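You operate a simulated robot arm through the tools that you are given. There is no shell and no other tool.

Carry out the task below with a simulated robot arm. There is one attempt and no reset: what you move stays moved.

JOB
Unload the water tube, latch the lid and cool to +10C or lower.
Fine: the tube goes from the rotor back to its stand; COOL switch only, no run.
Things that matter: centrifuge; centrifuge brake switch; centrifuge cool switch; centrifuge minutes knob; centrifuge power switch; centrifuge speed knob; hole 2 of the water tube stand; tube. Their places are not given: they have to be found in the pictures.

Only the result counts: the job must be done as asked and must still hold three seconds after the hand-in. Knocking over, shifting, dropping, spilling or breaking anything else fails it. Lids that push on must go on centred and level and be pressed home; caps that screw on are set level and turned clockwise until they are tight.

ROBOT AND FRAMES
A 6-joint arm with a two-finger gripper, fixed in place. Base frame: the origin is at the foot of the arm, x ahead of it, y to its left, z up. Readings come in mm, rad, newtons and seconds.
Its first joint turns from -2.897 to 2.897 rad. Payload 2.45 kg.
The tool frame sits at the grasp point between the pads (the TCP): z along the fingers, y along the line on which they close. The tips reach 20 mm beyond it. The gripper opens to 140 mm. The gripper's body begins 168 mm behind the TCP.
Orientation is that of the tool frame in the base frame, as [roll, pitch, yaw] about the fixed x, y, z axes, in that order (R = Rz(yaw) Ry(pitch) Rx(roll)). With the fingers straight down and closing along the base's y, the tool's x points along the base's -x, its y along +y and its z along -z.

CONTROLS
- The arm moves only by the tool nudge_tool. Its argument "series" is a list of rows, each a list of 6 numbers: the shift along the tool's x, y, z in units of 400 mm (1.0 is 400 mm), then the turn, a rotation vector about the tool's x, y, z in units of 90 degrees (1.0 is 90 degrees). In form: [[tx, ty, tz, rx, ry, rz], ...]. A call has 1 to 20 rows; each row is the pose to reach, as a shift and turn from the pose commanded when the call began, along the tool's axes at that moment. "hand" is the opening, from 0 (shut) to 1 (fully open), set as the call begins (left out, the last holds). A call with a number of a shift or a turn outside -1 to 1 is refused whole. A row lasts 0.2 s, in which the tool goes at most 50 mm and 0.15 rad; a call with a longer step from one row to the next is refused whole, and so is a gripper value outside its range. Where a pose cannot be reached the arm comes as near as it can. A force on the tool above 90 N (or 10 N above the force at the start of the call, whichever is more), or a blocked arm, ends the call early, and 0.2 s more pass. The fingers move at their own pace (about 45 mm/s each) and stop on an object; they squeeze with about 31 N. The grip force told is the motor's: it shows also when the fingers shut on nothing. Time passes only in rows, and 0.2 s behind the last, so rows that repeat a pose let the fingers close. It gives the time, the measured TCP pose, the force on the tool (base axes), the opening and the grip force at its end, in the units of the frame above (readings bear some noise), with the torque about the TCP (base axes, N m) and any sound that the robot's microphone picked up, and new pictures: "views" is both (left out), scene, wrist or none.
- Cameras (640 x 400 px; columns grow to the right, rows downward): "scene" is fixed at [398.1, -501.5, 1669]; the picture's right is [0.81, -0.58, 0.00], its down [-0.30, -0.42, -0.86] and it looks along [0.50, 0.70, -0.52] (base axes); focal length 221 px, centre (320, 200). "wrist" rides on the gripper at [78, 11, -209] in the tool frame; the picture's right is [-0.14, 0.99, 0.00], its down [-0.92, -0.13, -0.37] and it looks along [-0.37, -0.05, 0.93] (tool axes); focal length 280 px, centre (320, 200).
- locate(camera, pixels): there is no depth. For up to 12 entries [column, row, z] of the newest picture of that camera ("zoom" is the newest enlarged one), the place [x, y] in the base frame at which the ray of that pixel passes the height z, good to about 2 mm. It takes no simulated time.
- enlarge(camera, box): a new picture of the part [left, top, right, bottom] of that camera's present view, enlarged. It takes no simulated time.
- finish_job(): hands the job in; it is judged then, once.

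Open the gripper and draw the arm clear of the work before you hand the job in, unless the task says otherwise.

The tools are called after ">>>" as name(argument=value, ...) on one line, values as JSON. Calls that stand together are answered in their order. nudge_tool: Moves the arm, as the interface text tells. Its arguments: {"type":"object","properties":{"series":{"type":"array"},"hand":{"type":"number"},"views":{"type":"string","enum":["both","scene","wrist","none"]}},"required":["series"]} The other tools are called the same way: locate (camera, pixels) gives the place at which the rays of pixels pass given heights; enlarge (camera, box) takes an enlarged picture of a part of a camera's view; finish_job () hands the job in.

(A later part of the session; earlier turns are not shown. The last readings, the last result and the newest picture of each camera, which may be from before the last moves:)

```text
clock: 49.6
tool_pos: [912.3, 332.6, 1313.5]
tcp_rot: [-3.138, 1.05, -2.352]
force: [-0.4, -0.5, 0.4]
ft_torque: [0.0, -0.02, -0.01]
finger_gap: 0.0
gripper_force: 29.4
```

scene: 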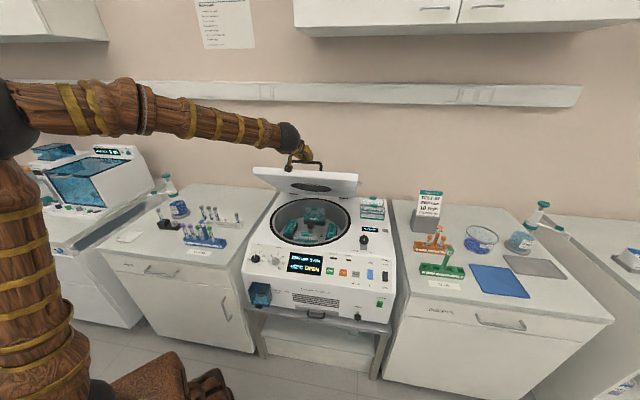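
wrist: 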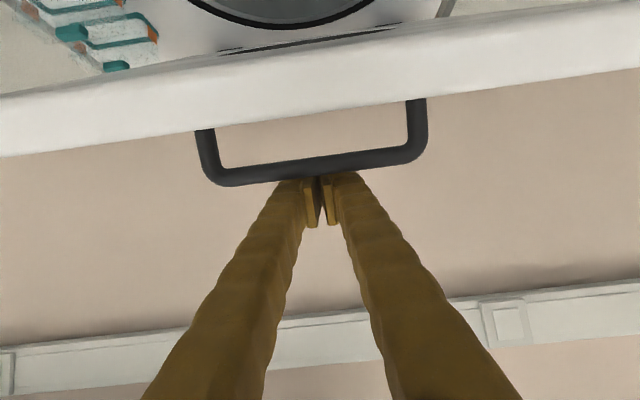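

Contact stays near the TCP; circle fit gives the hinge at about d=1206, z=959. I continue the sweep down to about 25°.

>>> nudge_tool(series=[[0.0463, 0, -0.014, 0, 0, 0], [0.0925, 0, -0.028, 0, 0, 0], [0.144, 0, -0.035, 0, 0, 0], [0.1958, 0, -0.0418, 0, 0, 0], [0.2475, 0, -0.0443, 0, 0, 0], [0.3, 0, -0.0468, 0, 0, 0], [0.3525, 0, -0.0445, 0, 0, 0], [0.404, 0, -0.0423, 0, 0, 0], [0.404, 0, -0.0423, 0, 0, 0]])

```text
clock: 51.6
tool_pos: [844.6, 265.9, 1180.4]
tcp_rot: [-3.142, 1.047, -2.353]
force: [-0.3, 0.1, 0.4]
ft_torque: [0.01, -0.03, 0.01]
finger_gap: 0.0
gripper_force: 28.9
```

scene: 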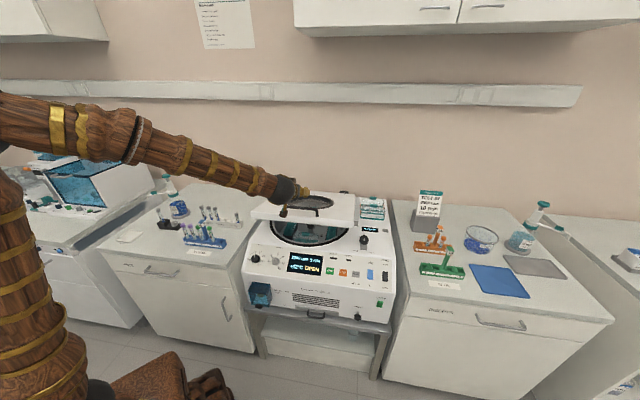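
wrist: 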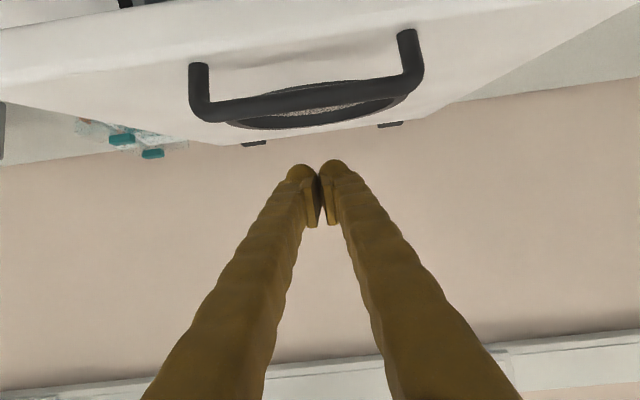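

The bar (row ~105) has moved ahead of the fingers, so the lid is now settling by itself. I pause briefly to see whether it is still moving.

>>> nudge_tool(series=[[0, 0, 0, 0, 0, 0], [0, 0, 0, 0, 0, 0], [0, 0, 0, 0, 0, 0]])

>>> enlarge(camera="scene", box=[240, 160, 400, 280])

```text
clock: 52.4
tool_pos: [846.7, 265.0, 1180.7]
tcp_rot: [-3.14, 1.049, -2.354]
force: [-1.2, 0.0, -0.1]
ft_torque: [-0.01, -0.01, 0.02]
finger_gap: 0.0
gripper_force: 29.1
```

scene: 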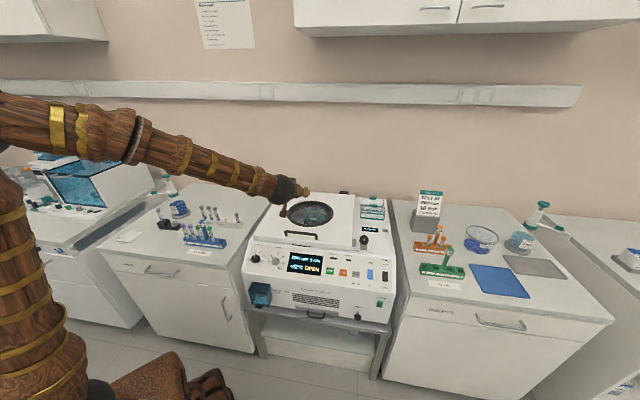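
wrist: 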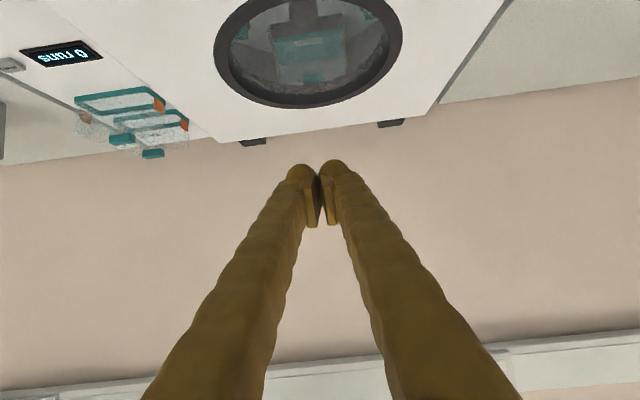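

```text
3.33 times, centred on (320, 220) of scene
```

zoom: 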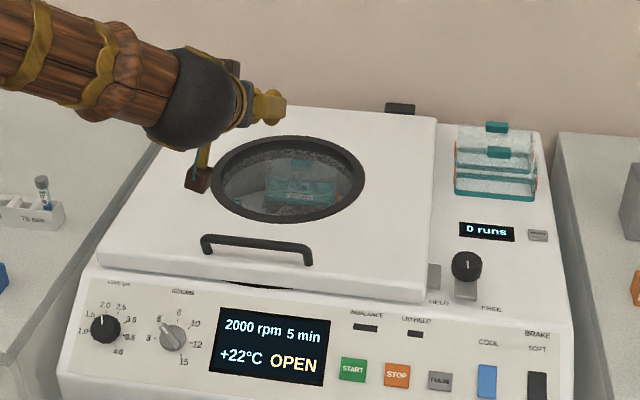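

The lid has dropped nearly shut but still reads OPEN with a small gap at the front; its grey tab is now beside the HELD/FREE lever. I back off and tilt for a closer look at the front edge and lever.

>>> nudge_tool(series=[[0.0031, 0, -0.064, 0, 0.0555, 0], [0.0063, 0, -0.128, 0, 0.111, 0], [0.0094, 0, -0.192, 0, 0.1665, 0], [0.0125, 0, -0.256, 0, 0.222, 0], [0.0157, 0, -0.32, 0, 0.2775, 0], [0.0188, 0, -0.384, 0, 0.333, 0], [0.0188, 0, -0.384, 0, 0.333, 0]])

>>> enlarge(camera="wrist", box=[0, 0, 320, 200])

>>> enlarge(camera="scene", box=[250, 190, 410, 290])

```text
clock: 54.0
tool_pos: [745.9, 169.8, 1257.7]
tcp_rot: [-3.14, 0.524, -2.355]
force: [0.0, 0.0, 0.7]
ft_torque: [-0.01, 0.03, -0.02]
finger_gap: 0.2
gripper_force: 29.5
```

scene: 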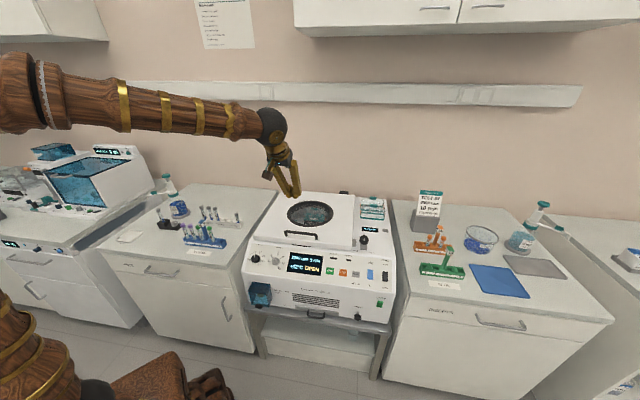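
wrist: 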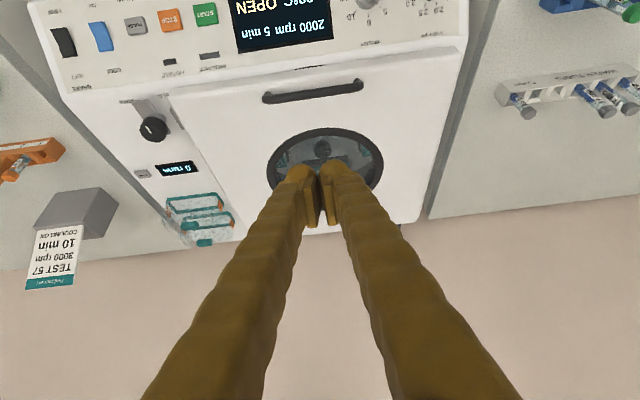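

```text
2.00 times, centred on (160, 100) of wrist
```

zoom: 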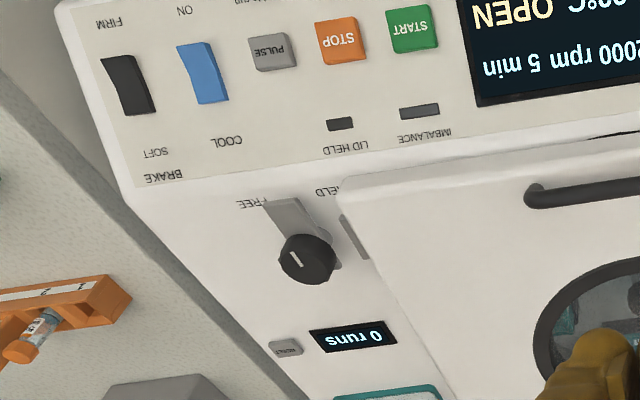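

```text
4.00 times, centred on (330, 240) of scene
```

zoom: 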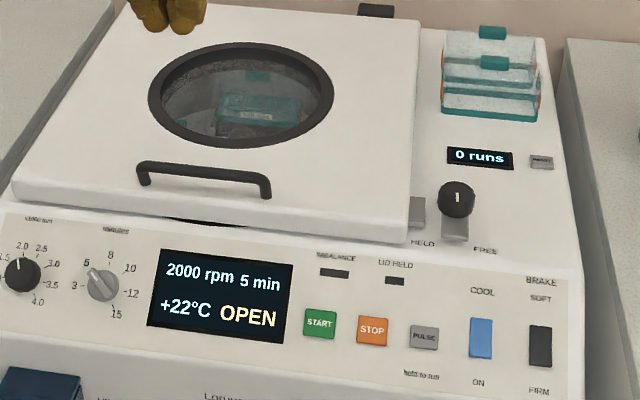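

The lid rests slightly proud at the front. I locate the handle bar, lid corners, tab and lever from both views to plan the press.

>>> locate(camera="wrist", pixels=[[313, 92, 1030], [313, 92, 1050], [325, 131, 990], [325, 131, 1010], [177.5, 119, 960], [177.5, 119, 980], [152.5, 129, 965], [137, 103, 950], [168, 93, 990], [470, 48, 990]])

>>> locate(camera="scene", pixels=[[301.2, 233, 1030], [301.2, 233, 1050], [310.5, 204, 990], [310.5, 204, 1010], [354.5, 243, 960], [354.5, 243, 980], [364.2, 238.5, 965], [363.8, 249.5, 950], [351, 249.5, 980], [254, 236, 980]])

```text
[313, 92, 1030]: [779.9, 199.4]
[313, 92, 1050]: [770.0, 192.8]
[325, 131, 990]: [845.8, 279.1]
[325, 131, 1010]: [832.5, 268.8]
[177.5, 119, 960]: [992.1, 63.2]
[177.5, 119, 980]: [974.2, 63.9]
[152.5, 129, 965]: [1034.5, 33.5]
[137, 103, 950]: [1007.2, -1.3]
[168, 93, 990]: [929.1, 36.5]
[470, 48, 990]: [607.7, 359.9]
```

```text
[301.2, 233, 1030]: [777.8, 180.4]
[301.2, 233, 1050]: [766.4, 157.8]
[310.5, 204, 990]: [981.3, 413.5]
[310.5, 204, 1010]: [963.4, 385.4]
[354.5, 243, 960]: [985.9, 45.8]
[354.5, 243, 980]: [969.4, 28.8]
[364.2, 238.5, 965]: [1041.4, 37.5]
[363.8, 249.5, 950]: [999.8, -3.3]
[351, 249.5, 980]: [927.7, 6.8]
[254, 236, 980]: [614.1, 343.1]
```

Handle bar is now at d≈706, w≈410, z≈1006 and the lid top near z≈967. I bring the closed fingers vertical above the lid between bar and window ring (d≈757, w≈411, z≈1020).

>>> nudge_tool(series=[[0.0075, -0.0012, 0.0814, 0, 0.0417, 0], [0.015, -0.0023, 0.1629, 0, 0.0834, 0], [0.0225, -0.0035, 0.2443, 0, 0.1251, 0], [0.03, -0.0046, 0.3258, 0, 0.1668, 0], [0.0375, -0.0058, 0.4072, 0, 0.2085, 0], [0.045, -0.007, 0.4886, 0, 0.2502, 0], [0.0525, -0.0081, 0.5701, 0, 0.2919, 0], [0.06, -0.0093, 0.6515, 0, 0.3336, 0], [0.06, -0.0093, 0.6515, 0, 0.3336, 0]])

```text
clock: 56.0
tool_pos: [830.3, 242.8, 1016.0]
tcp_rot: [-3.138, -0.001, -2.355]
force: [0.4, 0.2, 0.5]
ft_torque: [0.02, 0.0, -0.03]
finger_gap: 0.0
gripper_force: 28.9
```

scene: 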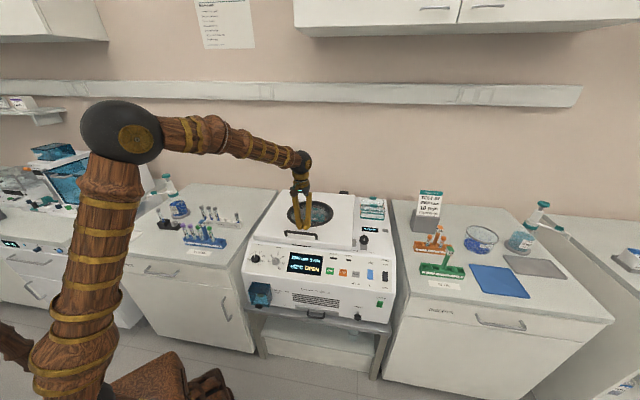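
wrist: 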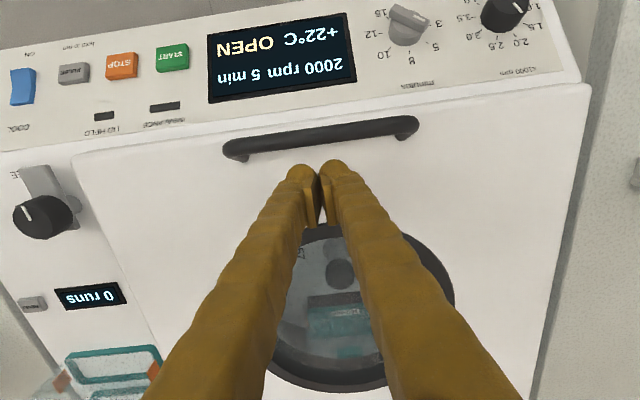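

Fingers are above the lid just behind the bar. I lower in small steps until the lid is felt.

>>> nudge_tool(series=[[0, 0, 0.0125, 0, 0, 0], [0, 0, 0.025, 0, 0, 0], [0, 0, 0.0375, 0, 0, 0], [0, 0, 0.05, 0, 0, 0], [0, 0, 0.05, 0, 0, 0]], views="none")

>>> nudge_tool(series=[[0, 0, 0.0075, 0, 0, 0], [0, 0, 0.015, 0, 0, 0], [0, 0, 0.0225, 0, 0, 0], [0, 0, 0.0225, 0, 0, 0]], views="none")

```text
clock: 57.2
tool_pos: [828.2, 243.8, 995.0]
tcp_rot: [-3.141, 0.001, -2.355]
force: [0.3, -0.4, -0.2]
ft_torque: [-0.01, 0.0, -0.01]
finger_gap: 0.0
gripper_force: 29.8
```

```text
clock: 58.2
tool_pos: [828.1, 245.1, 985.5]
tcp_rot: [-3.139, 0.002, -2.354]
force: [0.4, 0.5, 0.0]
ft_torque: [0.0, -0.03, -0.01]
finger_gap: 0.0
gripper_force: 29.5
```

No contact yet at z=985. I continue down in 3 mm rows and read the force.

>>> nudge_tool(series=[[0, 0, 0.0075, 0, 0, 0], [0, 0, 0.015, 0, 0, 0], [0, 0, 0.0225, 0, 0, 0], [0, 0, 0.0225, 0, 0, 0]])

>>> enlarge(camera="scene", box=[250, 190, 410, 290])

```text
clock: 59.2
tool_pos: [829.6, 244.3, 981.2]
tcp_rot: [-3.137, 0.003, -2.353]
force: [-19.0, -10.2, 66.9]
ft_torque: [-0.21, 0.54, 0.03]
finger_gap: 6.1
gripper_force: 28.7
```

scene: 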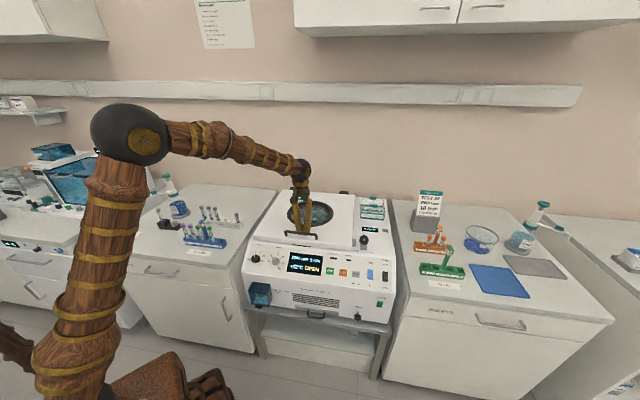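
wrist: 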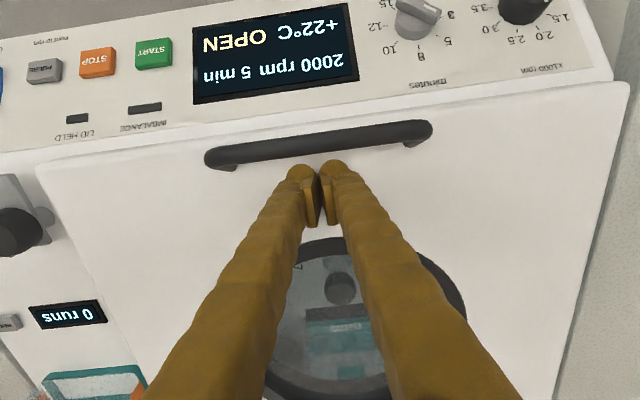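

```text
4.00 times, centred on (330, 240) of scene
```

zoom: 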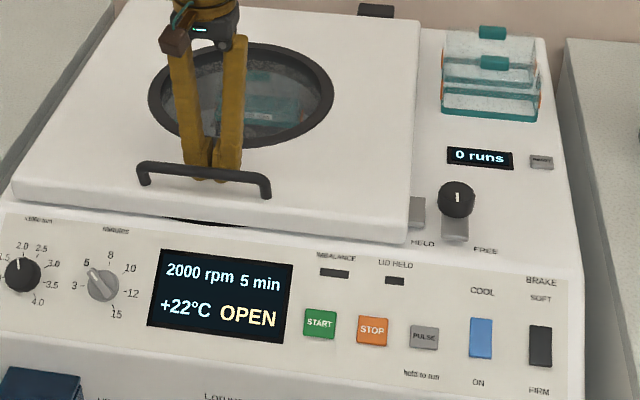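

67 N on the lid and it does not move further: it is already resting on its seal, and the display still says OPEN, so the lever must be the latch. I lift off and look closely at lever and lid tab.

>>> nudge_tool(series=[[0, 0, -0.02, 0, 0, 0], [0, 0, -0.07, 0, 0, 0], [0.05, 0, -0.15, 0, 0, 0], [0.1, 0, -0.25, 0, 0, 0], [0.1, -0.1, -0.3, 0, 0, 0], [0.1, -0.2, -0.3, 0, 0, 0], [0.1, -0.3, -0.3, 0, 0, 0], [0.1, -0.4, -0.3, 0, 0, 0], [0.1, -0.4, -0.3, 0, 0, 0]])

>>> enlarge(camera="wrist", box=[120, 60, 320, 200])

>>> enlarge(camera="scene", box=[330, 220, 400, 270])

```text
clock: 61.2
tool_pos: [915.1, 102.8, 1099.4]
tcp_rot: [3.141, 0.002, -2.355]
force: [-0.1, -0.5, -0.1]
ft_torque: [-0.01, 0.0, 0.05]
finger_gap: 0.0
gripper_force: 29.3
```

scene: 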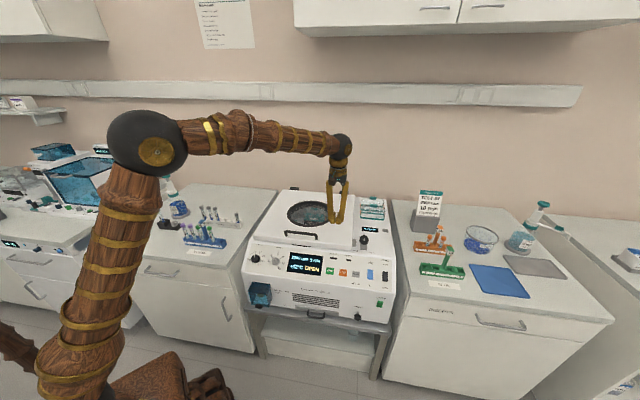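
wrist: 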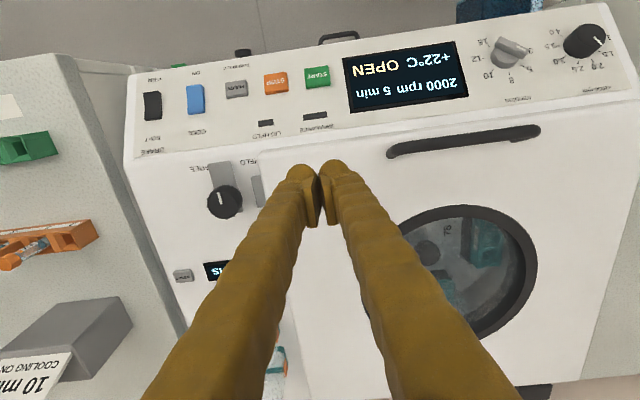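

```text
2.86 times, centred on (220, 130) of wrist
```

zoom: 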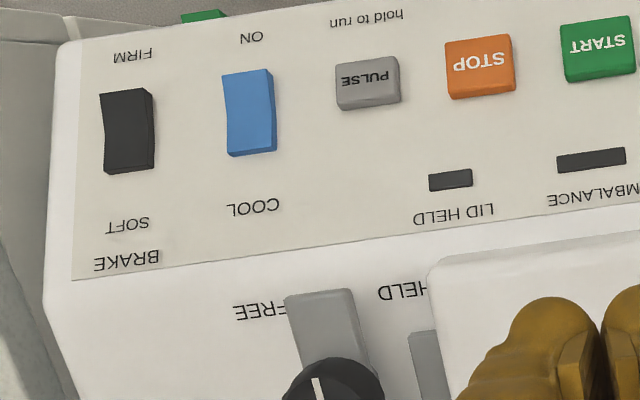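

```text
8.00 times, centred on (365, 245) of scene
```

zoom: 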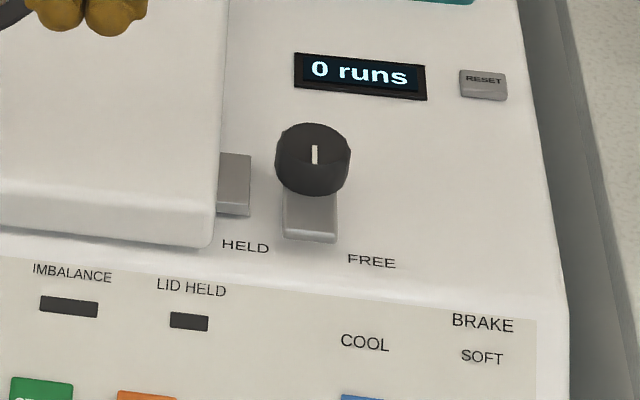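

The lid's grey tab sits just left of the lever; turning the arm clockwise (seen from above) to HELD swings it over the tab. I reposition for a clear close-up of lever, tab and the COOL switch.

>>> nudge_tool(series=[[0.03, -0.06, 0, 0, -0.03, 0], [0.06, -0.12, 0, 0, -0.06, 0], [0.09, -0.18, 0, 0, -0.1, 0], [0.12, -0.24, 0, 0, -0.14, 0], [0.14, -0.28, 0, 0, -0.18, 0], [0.15, -0.32, 0, 0, -0.22, 0], [0.15, -0.32, 0, 0, -0.22, 0]])

>>> enlarge(camera="wrist", box=[230, 50, 410, 180])

```text
clock: 62.8
tool_pos: [962.3, -29.5, 1096.9]
tcp_rot: [-3.14, 0.346, -2.355]
force: [-0.4, -0.5, -0.7]
ft_torque: [-0.02, 0.04, 0.01]
finger_gap: 0.0
gripper_force: 29.5
```

scene: 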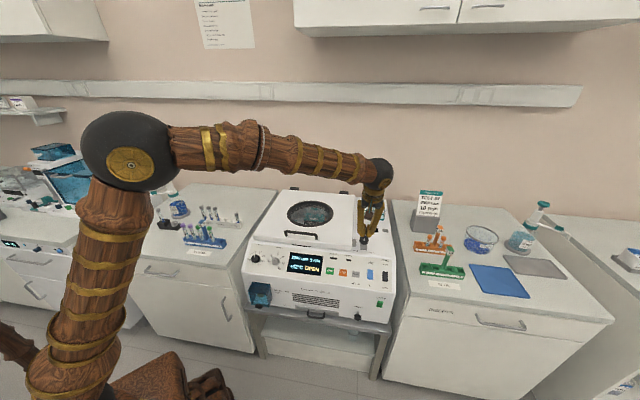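
wrist: 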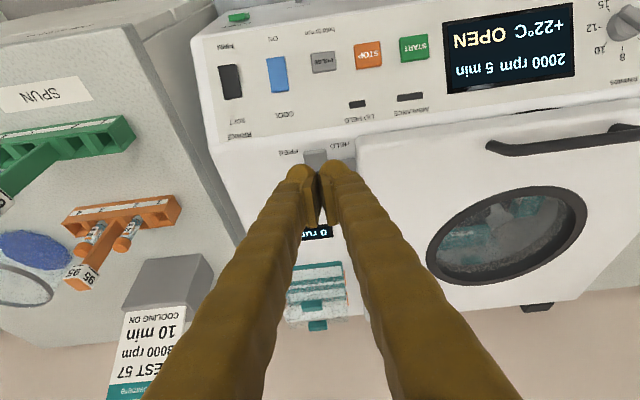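

```text
3.08 times, centred on (320, 115) of wrist
```

zoom: 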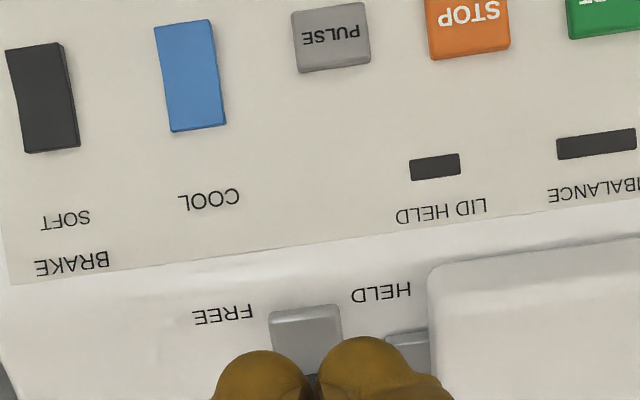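

The fingertips hide the lever, so I move forward and up (d≈740, z≈1150) to bring it into the clear part of the view.

>>> nudge_tool(series=[[-0.03, 0, -0.06, 0, 0, 0], [-0.07, 0, -0.1, 0, 0, 0], [-0.12, 0, -0.1, 0, 0, 0], [-0.17, 0, -0.1, 0, 0, 0], [-0.22, 0, -0.08, 0, 0, 0], [-0.22, 0, -0.08, 0, 0, 0]], views="wrist")

>>> enlarge(camera="wrist", box=[240, 40, 400, 170])

```text
clock: 64.2
tool_pos: [1013.3, 21.1, 1157.9]
tcp_rot: [-3.139, 0.351, -2.356]
force: [0.2, 0.2, -0.6]
ft_torque: [0.01, 0.0, 0.0]
finger_gap: 0.0
gripper_force: 29.4
```

wrist: 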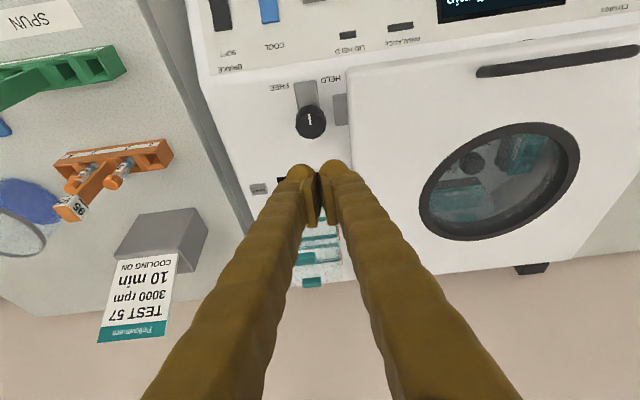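

```text
3.08 times, centred on (320, 105) of wrist
```

zoom: 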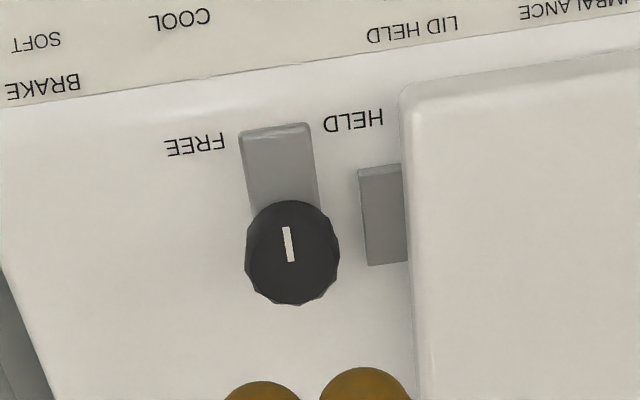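

Now knob (wrist 311,121), arm tip (305,82) and tab (332–348, 94–127) are clear. I locate them at candidate heights.

>>> locate(camera="wrist", pixels=[[310.9, 121.2, 960], [310.9, 121.2, 970], [310.9, 121.2, 980], [294, 83.2, 950], [316.8, 80, 950], [294, 83.2, 940], [332.3, 94.6, 950], [332.3, 94.6, 960], [336.2, 126.8, 950], [336.2, 126.8, 960], [347, 92.7, 950], [348.6, 125.1, 950]])

>>> locate(camera="scene", pixels=[[364.2, 238.6, 960], [364.2, 238.6, 970], [364.2, 238.6, 980], [360.6, 249.3, 950], [366.9, 250.5, 950], [360.6, 249.3, 940], [356.1, 246.6, 950], [356.1, 239.2, 950], [352.5, 246, 950]])

```text
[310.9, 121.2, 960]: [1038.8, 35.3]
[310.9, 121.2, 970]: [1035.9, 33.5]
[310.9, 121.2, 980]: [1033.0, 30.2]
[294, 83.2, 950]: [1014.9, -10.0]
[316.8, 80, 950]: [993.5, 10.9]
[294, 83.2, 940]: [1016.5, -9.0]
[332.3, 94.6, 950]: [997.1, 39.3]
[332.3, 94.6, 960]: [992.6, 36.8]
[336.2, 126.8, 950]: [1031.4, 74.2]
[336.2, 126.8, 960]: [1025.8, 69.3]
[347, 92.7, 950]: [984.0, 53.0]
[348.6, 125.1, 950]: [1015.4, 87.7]
```

```text
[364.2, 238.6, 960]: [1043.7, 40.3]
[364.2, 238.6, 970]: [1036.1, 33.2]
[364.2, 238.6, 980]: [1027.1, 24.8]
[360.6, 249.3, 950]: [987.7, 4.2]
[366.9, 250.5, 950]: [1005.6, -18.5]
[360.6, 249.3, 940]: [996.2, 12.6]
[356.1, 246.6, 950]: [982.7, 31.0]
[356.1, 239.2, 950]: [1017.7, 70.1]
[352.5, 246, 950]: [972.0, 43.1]
```

Knob top is at (1036, 33, 970), ~43 mm wide; the arm lies at z≈930–940 pointing straight front, and the tab is just below that. I'll grip the knob and twist it clockwise; first I go to a pre-grasp pose 30° tilted, opening to 60 mm.

>>> nudge_tool(series=[[0.036, -0.0046, 0.0587, 0, -0.0275, 0], [0.0715, -0.0093, 0.1175, 0, -0.055, 0], [0.107, -0.0139, 0.1762, 0, -0.0825, 0], [0.143, -0.0185, 0.2349, 0, -0.11, 0], [0.143, -0.0185, 0.2349, 0, -0.11, 0], [0.143, -0.0185, 0.2349, 0, -0.11, 0]], hand=0.43)

>>> enlarge(camera="wrist", box=[240, 60, 400, 220])

```text
clock: 65.6
tool_pos: [1001.5, 0.2, 1050.9]
tcp_rot: [-3.14, 0.52, -2.354]
force: [0.1, 0.9, 0.3]
ft_torque: [0.01, 0.02, -0.01]
finger_gap: 60.2
gripper_force: 0.1
```

scene: 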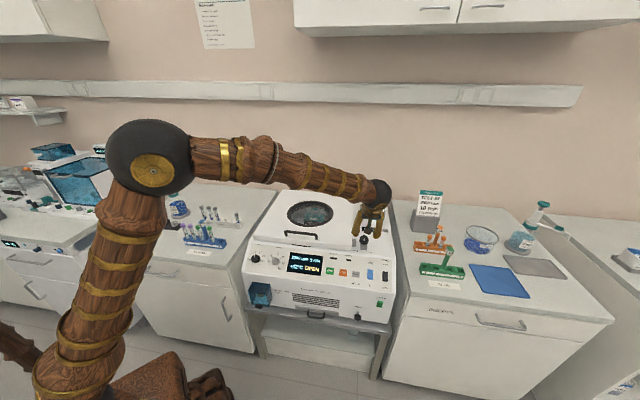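
wrist: 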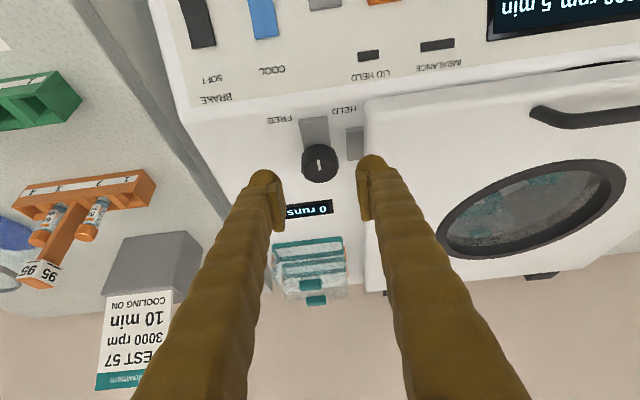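

```text
2.50 times, centred on (320, 140) of wrist
```

zoom: 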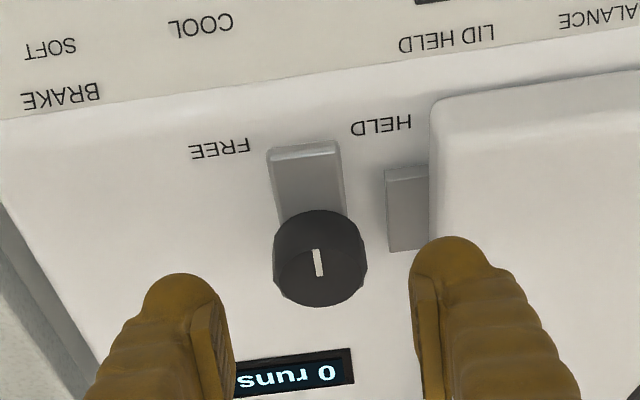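

The tool axis points right at the knob top (319,165 vs predicted 320,165). I descend ~98 mm along the tool axis to straddle the knob at TCP z≈966.

>>> nudge_tool(series=[[0, -0.001, 0.06, 0, 0, 0], [0, -0.002, 0.12, 0, 0, 0], [0, -0.002, 0.17, 0, 0, 0], [0, -0.002, 0.21, 0, 0, 0], [0, -0.002, 0.2445, 0, 0, 0], [0, -0.002, 0.2445, 0, 0, 0], [0, -0.002, 0.2445, 0, 0, 0]])

>>> enlarge(camera="wrist", box=[240, 100, 400, 240])

>>> enlarge(camera="scene", box=[330, 215, 400, 265])

```text
clock: 67.2
tool_pos: [1037.9, 32.7, 964.0]
tcp_rot: [-3.14, 0.521, -2.356]
force: [0.5, 0.6, -0.4]
ft_torque: [0.02, -0.02, 0.03]
finger_gap: 60.1
gripper_force: 0.2
```

scene: 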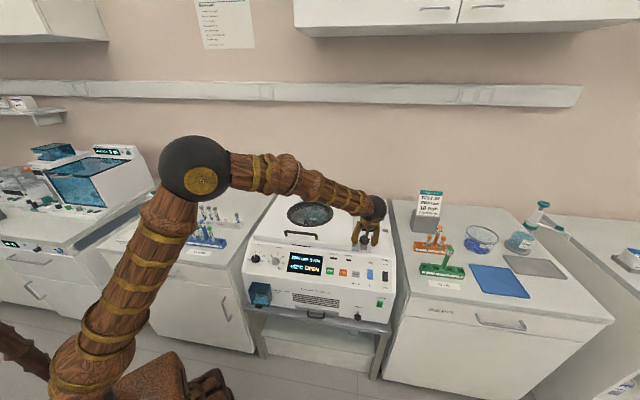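
wrist: 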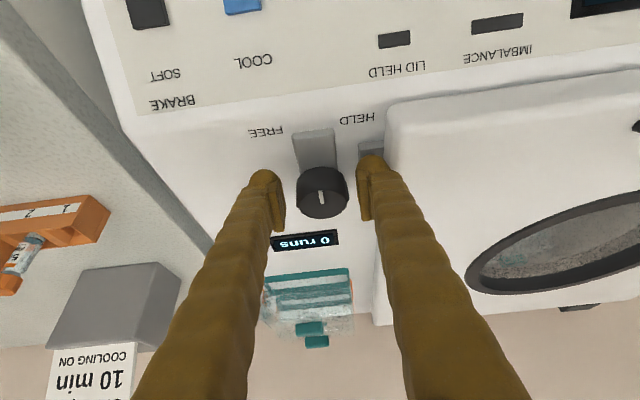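

```text
2.86 times, centred on (320, 170) of wrist
```

zoom: 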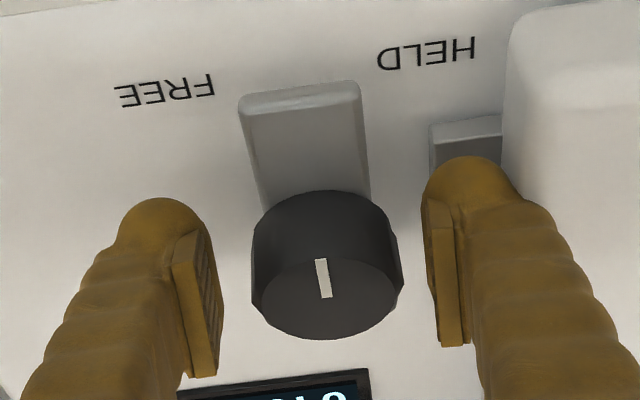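

```text
8.00 times, centred on (365, 240) of scene
```

zoom: 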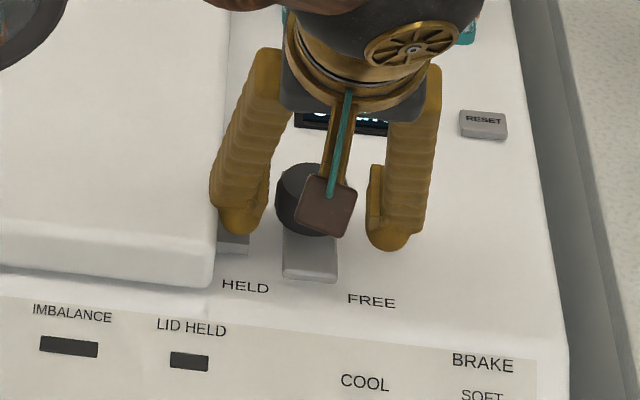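

Knob top centre shows ~4 mm further out and 1.4 mm to the right of the tool axis; I correct and close on the knob.

>>> nudge_tool(series=[[-0.008, 0.003, 0, 0, 0, 0], [-0.008, 0.003, 0, 0, 0, 0], [-0.008, 0.003, 0, 0, 0, 0], [-0.008, 0.003, 0, 0, 0, 0], [-0.008, 0.003, 0, 0, 0, 0]], hand=0.0, views="wrist")

```text
clock: 68.4
tool_pos: [1039.9, 35.4, 965.5]
tcp_rot: [3.141, 0.519, -2.353]
force: [-13.0, -3.6, -4.4]
ft_torque: [-0.03, 0.15, 0.04]
finger_gap: 42.6
gripper_force: 45.0
```

wrist: 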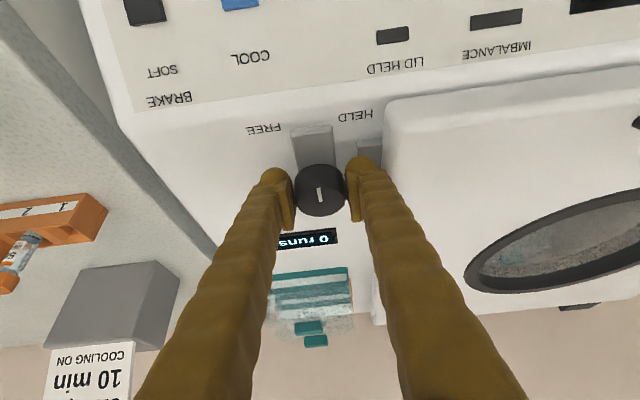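

Knob gripped (42.6 mm). I twist 30° clockwise (seen from above) and check the response.

>>> nudge_tool(series=[[0, 0, 0, 0.0332, 0, 0.0578], [0, 0, 0, 0.0663, 0, 0.1157], [0, 0, 0, 0.0995, 0, 0.1735], [0, 0, 0, 0.1326, 0, 0.2314], [0, 0, 0, 0.1658, 0, 0.2892], [0, 0, 0, 0.1658, 0, 0.2892]])

>>> enlarge(camera="wrist", box=[240, 100, 400, 240])

>>> enlarge(camera="scene", box=[330, 215, 400, 265])

```text
clock: 69.8
tool_pos: [1038.4, 37.7, 965.6]
tcp_rot: [-3.141, 0.52, -2.879]
force: [-27.3, 19.5, -6.0]
ft_torque: [0.19, 0.25, 0.13]
finger_gap: 42.6
gripper_force: 45.3
```

scene: 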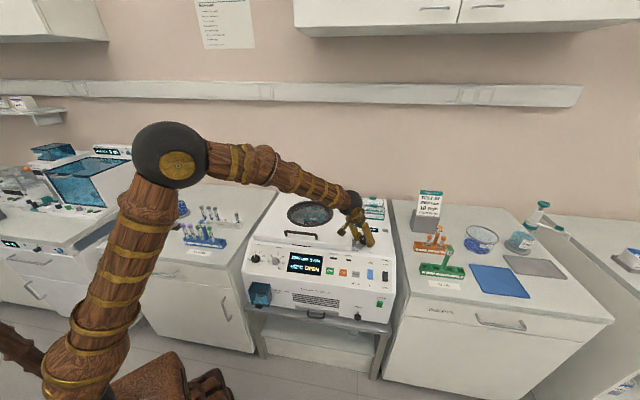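
wrist: 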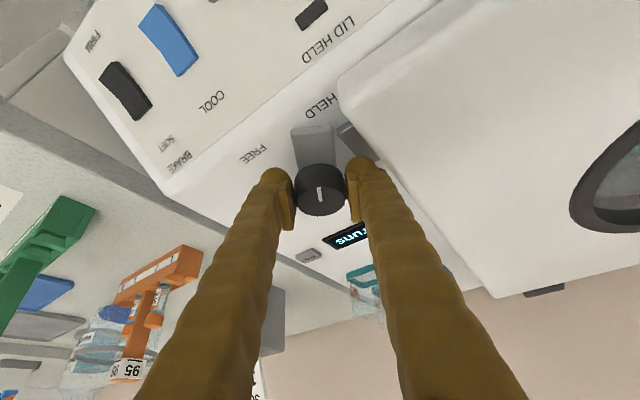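

```text
2.86 times, centred on (320, 170) of wrist
```

zoom: 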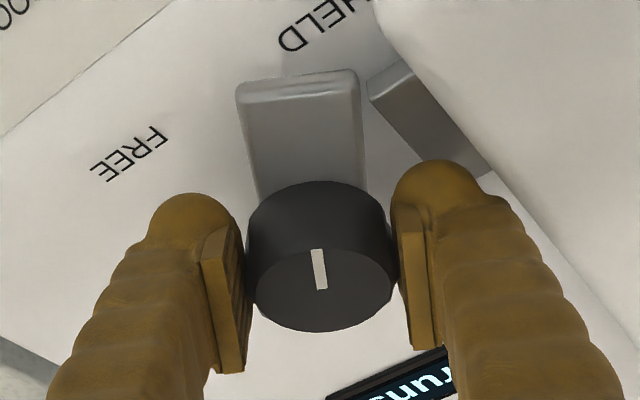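

```text
8.00 times, centred on (365, 240) of scene
```

zoom: 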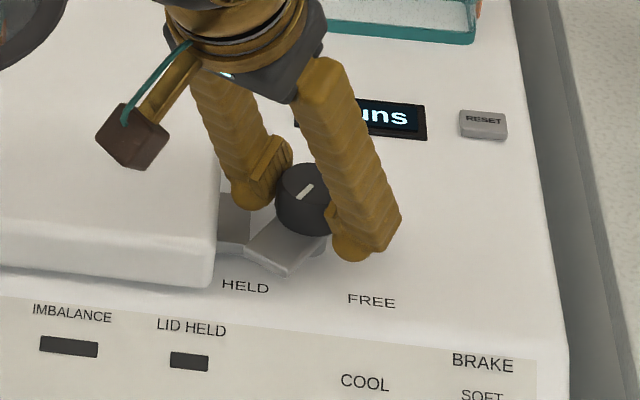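

The lever turns with the gripper (arm now ~30° toward HELD, next to the tab). I continue another 30° while shifting ~1.5 mm to relieve the side load.

>>> nudge_tool(series=[[0.0013, 0.0019, -0.0008, 0.0332, 0, 0.0578], [0.0026, 0.0038, -0.0015, 0.0663, 0, 0.1157], [0.0026, 0.0038, -0.0015, 0.0995, 0, 0.1735], [0.0026, 0.0038, -0.0015, 0.1326, 0, 0.2314], [0.0026, 0.0038, -0.0015, 0.1658, 0, 0.2892], [0.0026, 0.0038, -0.0015, 0.1658, 0, 0.2892]])

>>> enlarge(camera="wrist", box=[240, 100, 400, 240])

>>> enlarge(camera="scene", box=[270, 215, 400, 300])

```text
clock: 71.2
tool_pos: [1038.8, 39.7, 965.1]
tcp_rot: [3.141, 0.523, 2.881]
force: [25.2, 54.4, -27.3]
ft_torque: [0.03, -0.24, 0.27]
finger_gap: 42.5
gripper_force: 45.1
```

scene: 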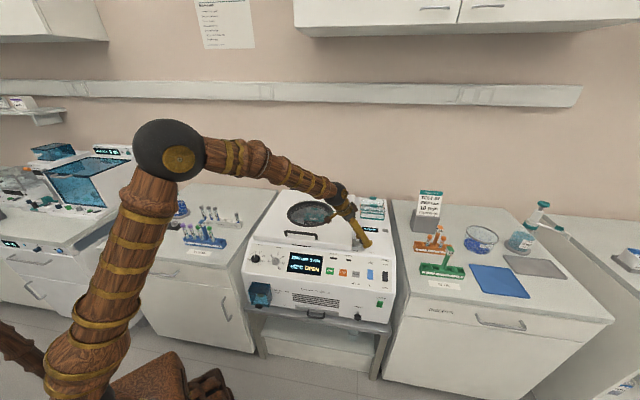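
wrist: 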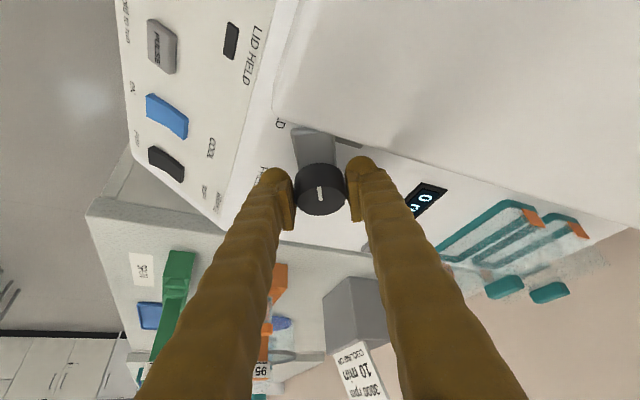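

```text
2.86 times, centred on (320, 170) of wrist
```

zoom: 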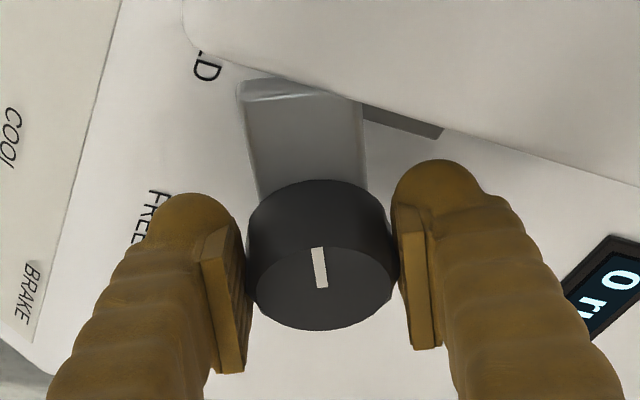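

```text
4.71 times, centred on (335, 258) of scene
```

zoom: 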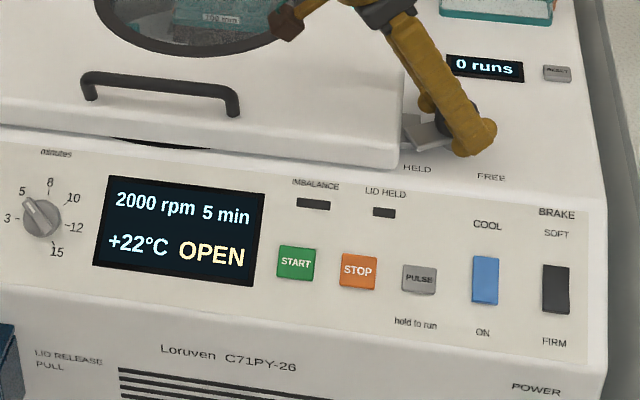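

At ~60° the side load (59 N along the closing axis) shows the knob's axis is really at about (1042, 39); display still OPEN. I recentre the TCP on that axis and turn 15° more.

>>> nudge_tool(series=[[-0.0043, 0.0052, 0.0024, 0, 0, 0], [-0.0085, 0.0103, 0.0048, 0, 0, 0], [-0.0085, 0.0103, 0.0048, 0, 0, 0]], views="none")

>>> nudge_tool(series=[[0, 0, 0, 0.0276, 0, 0.0482], [0, 0, 0, 0.0553, 0, 0.0964], [0, 0, 0, 0.0829, 0, 0.1446], [0, 0, 0, 0.0829, 0, 0.1446]])

>>> enlarge(camera="scene", box=[270, 215, 400, 300])

>>> enlarge(camera="wrist", box=[240, 100, 400, 240])

```text
clock: 72.0
tool_pos: [1040.3, 40.1, 965.7]
tcp_rot: [-3.139, 0.521, 2.881]
force: [-18.8, -2.4, -9.1]
ft_torque: [-0.21, 0.42, -0.02]
finger_gap: 42.4
gripper_force: 45.1
```

```text
clock: 73.0
tool_pos: [1042.7, 39.1, 965.6]
tcp_rot: [-3.14, 0.522, 2.617]
force: [-2.6, -29.5, -13.2]
ft_torque: [-0.23, -0.13, -0.1]
finger_gap: 42.0
gripper_force: 44.5
```

scene: 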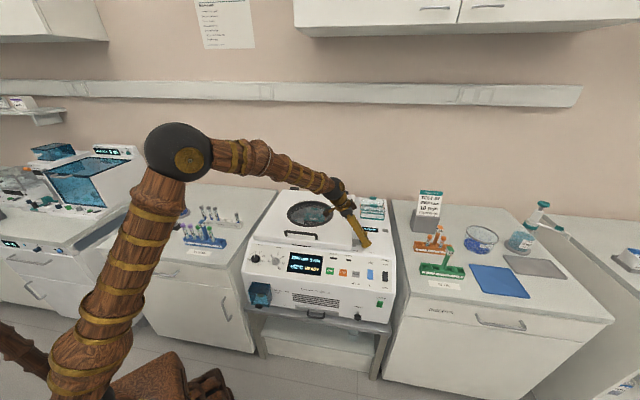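
wrist: 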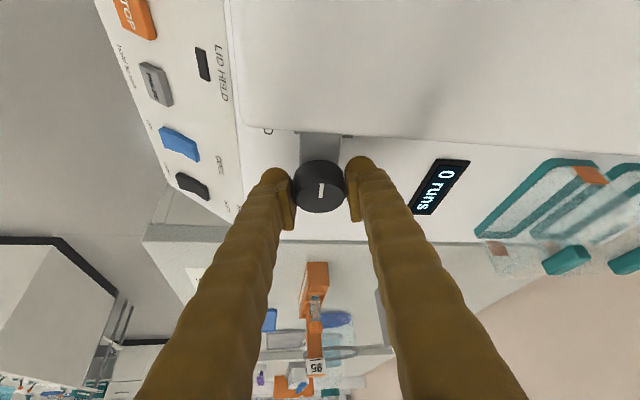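

```text
4.71 times, centred on (335, 258) of scene
```

zoom: 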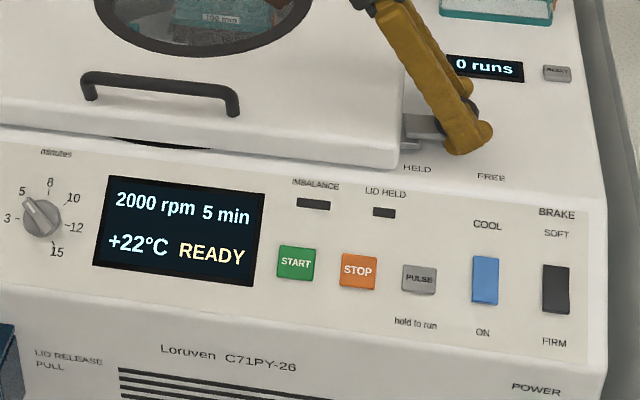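

```text
2.86 times, centred on (320, 170) of wrist
```

zoom: 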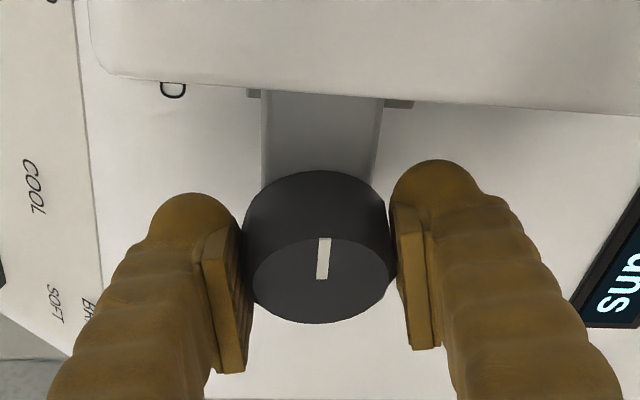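

The display now reads READY: the lid is latched by the lever. I turn ~8° further to make sure the lever is fully home, then check.

>>> nudge_tool(series=[[0, 0, 0, 0.0221, 0, 0.0386], [0, 0, 0, 0.0442, 0, 0.0771], [0, 0, 0, 0.0442, 0, 0.0771]])

>>> enlarge(camera="scene", box=[270, 215, 400, 300])

>>> enlarge(camera="wrist", box=[240, 100, 400, 240])

```text
clock: 73.8
tool_pos: [1041.9, 39.9, 966.6]
tcp_rot: [-3.14, 0.521, 2.48]
force: [-2.9, -32.3, -15.5]
ft_torque: [-0.56, -0.08, 1.15]
finger_gap: 42.8
gripper_force: 45.4
```

scene: 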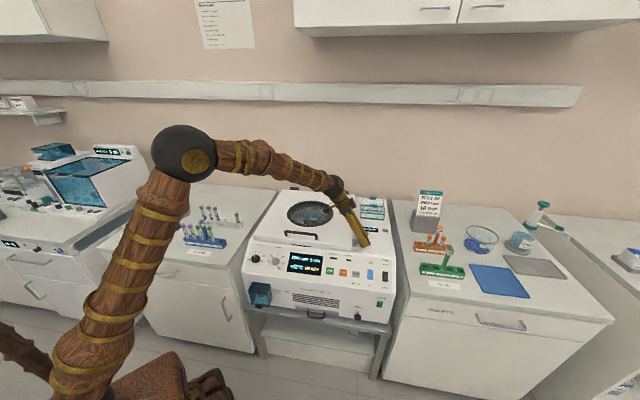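
wrist: 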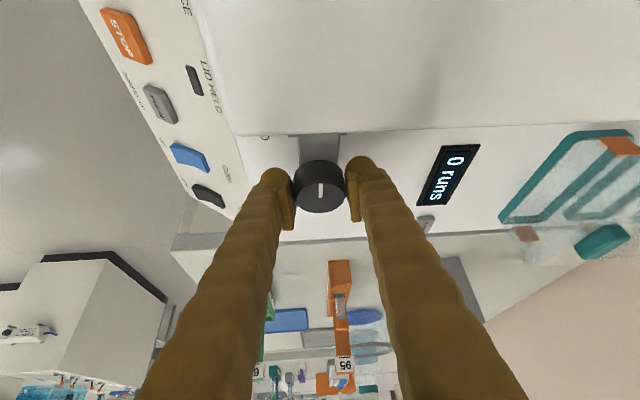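

```text
4.71 times, centred on (335, 258) of scene
```

zoom: 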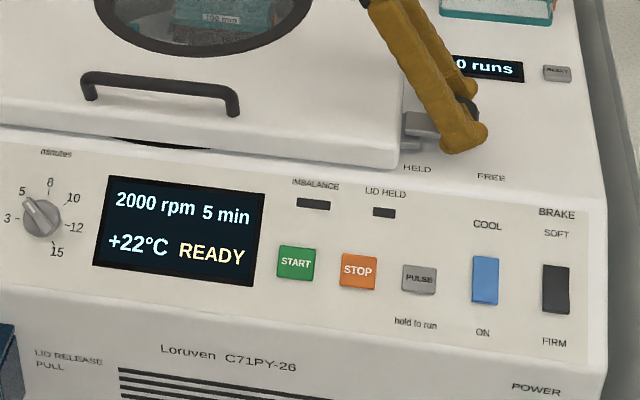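

```text
2.86 times, centred on (320, 170) of wrist
```

zoom: 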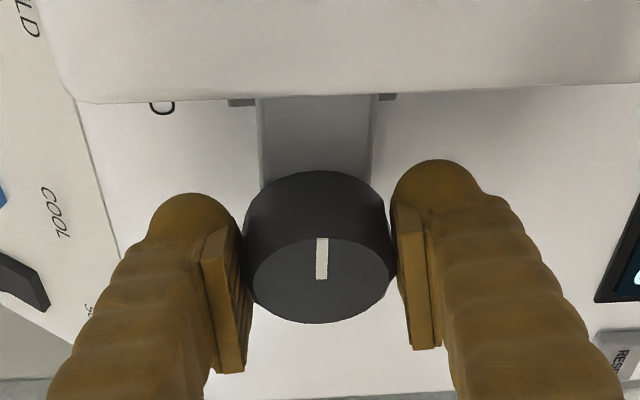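

Torque of 1.15 N·m shows the lever is against its stop at HELD. I open the gripper and withdraw along the tool axis.

>>> nudge_tool(series=[[0, 0, 0, 0, 0, 0], [0, 0, 0, 0, 0, 0], [0, 0, 0, 0, 0, 0]], hand=0.45, views="none")

>>> nudge_tool(series=[[0, 0, -0.05, 0, 0, 0], [0, 0, -0.12, 0, 0, 0], [0, 0, -0.2, 0, 0, 0], [0, 0, -0.3, 0, 0, 0], [0, 0, -0.4, 0, 0, 0], [0, 0, -0.4, 0, 0, 0]])

>>> enlarge(camera="scene", box=[250, 195, 410, 295])

```text
clock: 74.6
tool_pos: [1043.3, 40.4, 967.9]
tcp_rot: [3.142, 0.522, 2.481]
force: [-0.3, 0.7, -0.2]
ft_torque: [-0.01, -0.04, -0.04]
finger_gap: 62.8
gripper_force: 0.0
```

```text
clock: 76.0
tool_pos: [977.9, 89.6, 1103.8]
tcp_rot: [-3.141, 0.523, 2.481]
force: [-0.1, 0.3, 1.1]
ft_torque: [0.03, 0.01, 0.01]
finger_gap: 62.8
gripper_force: 0.1
```

scene: 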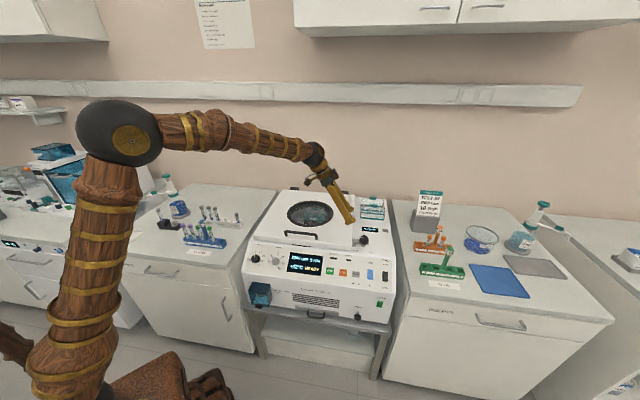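
wrist: 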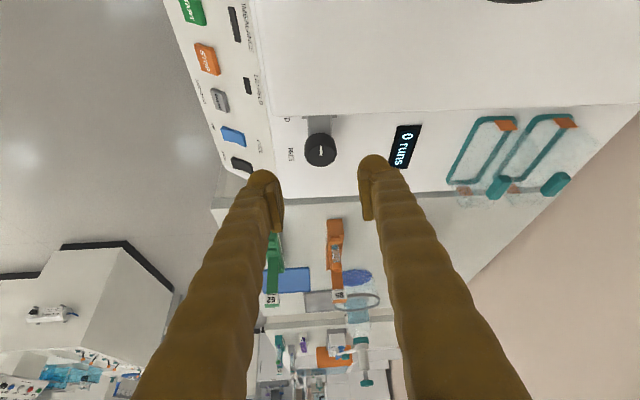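

```text
4.00 times, centred on (330, 245) of scene
```

zoom: 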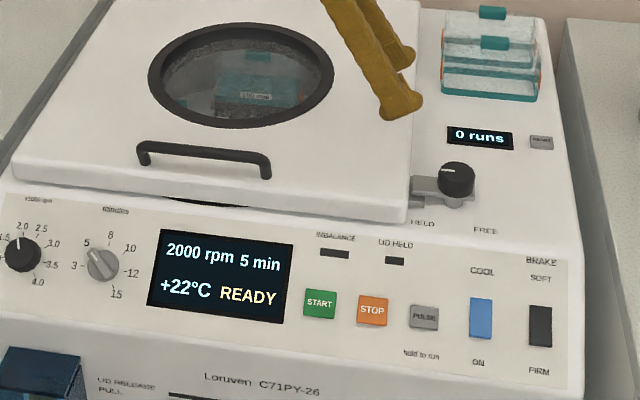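

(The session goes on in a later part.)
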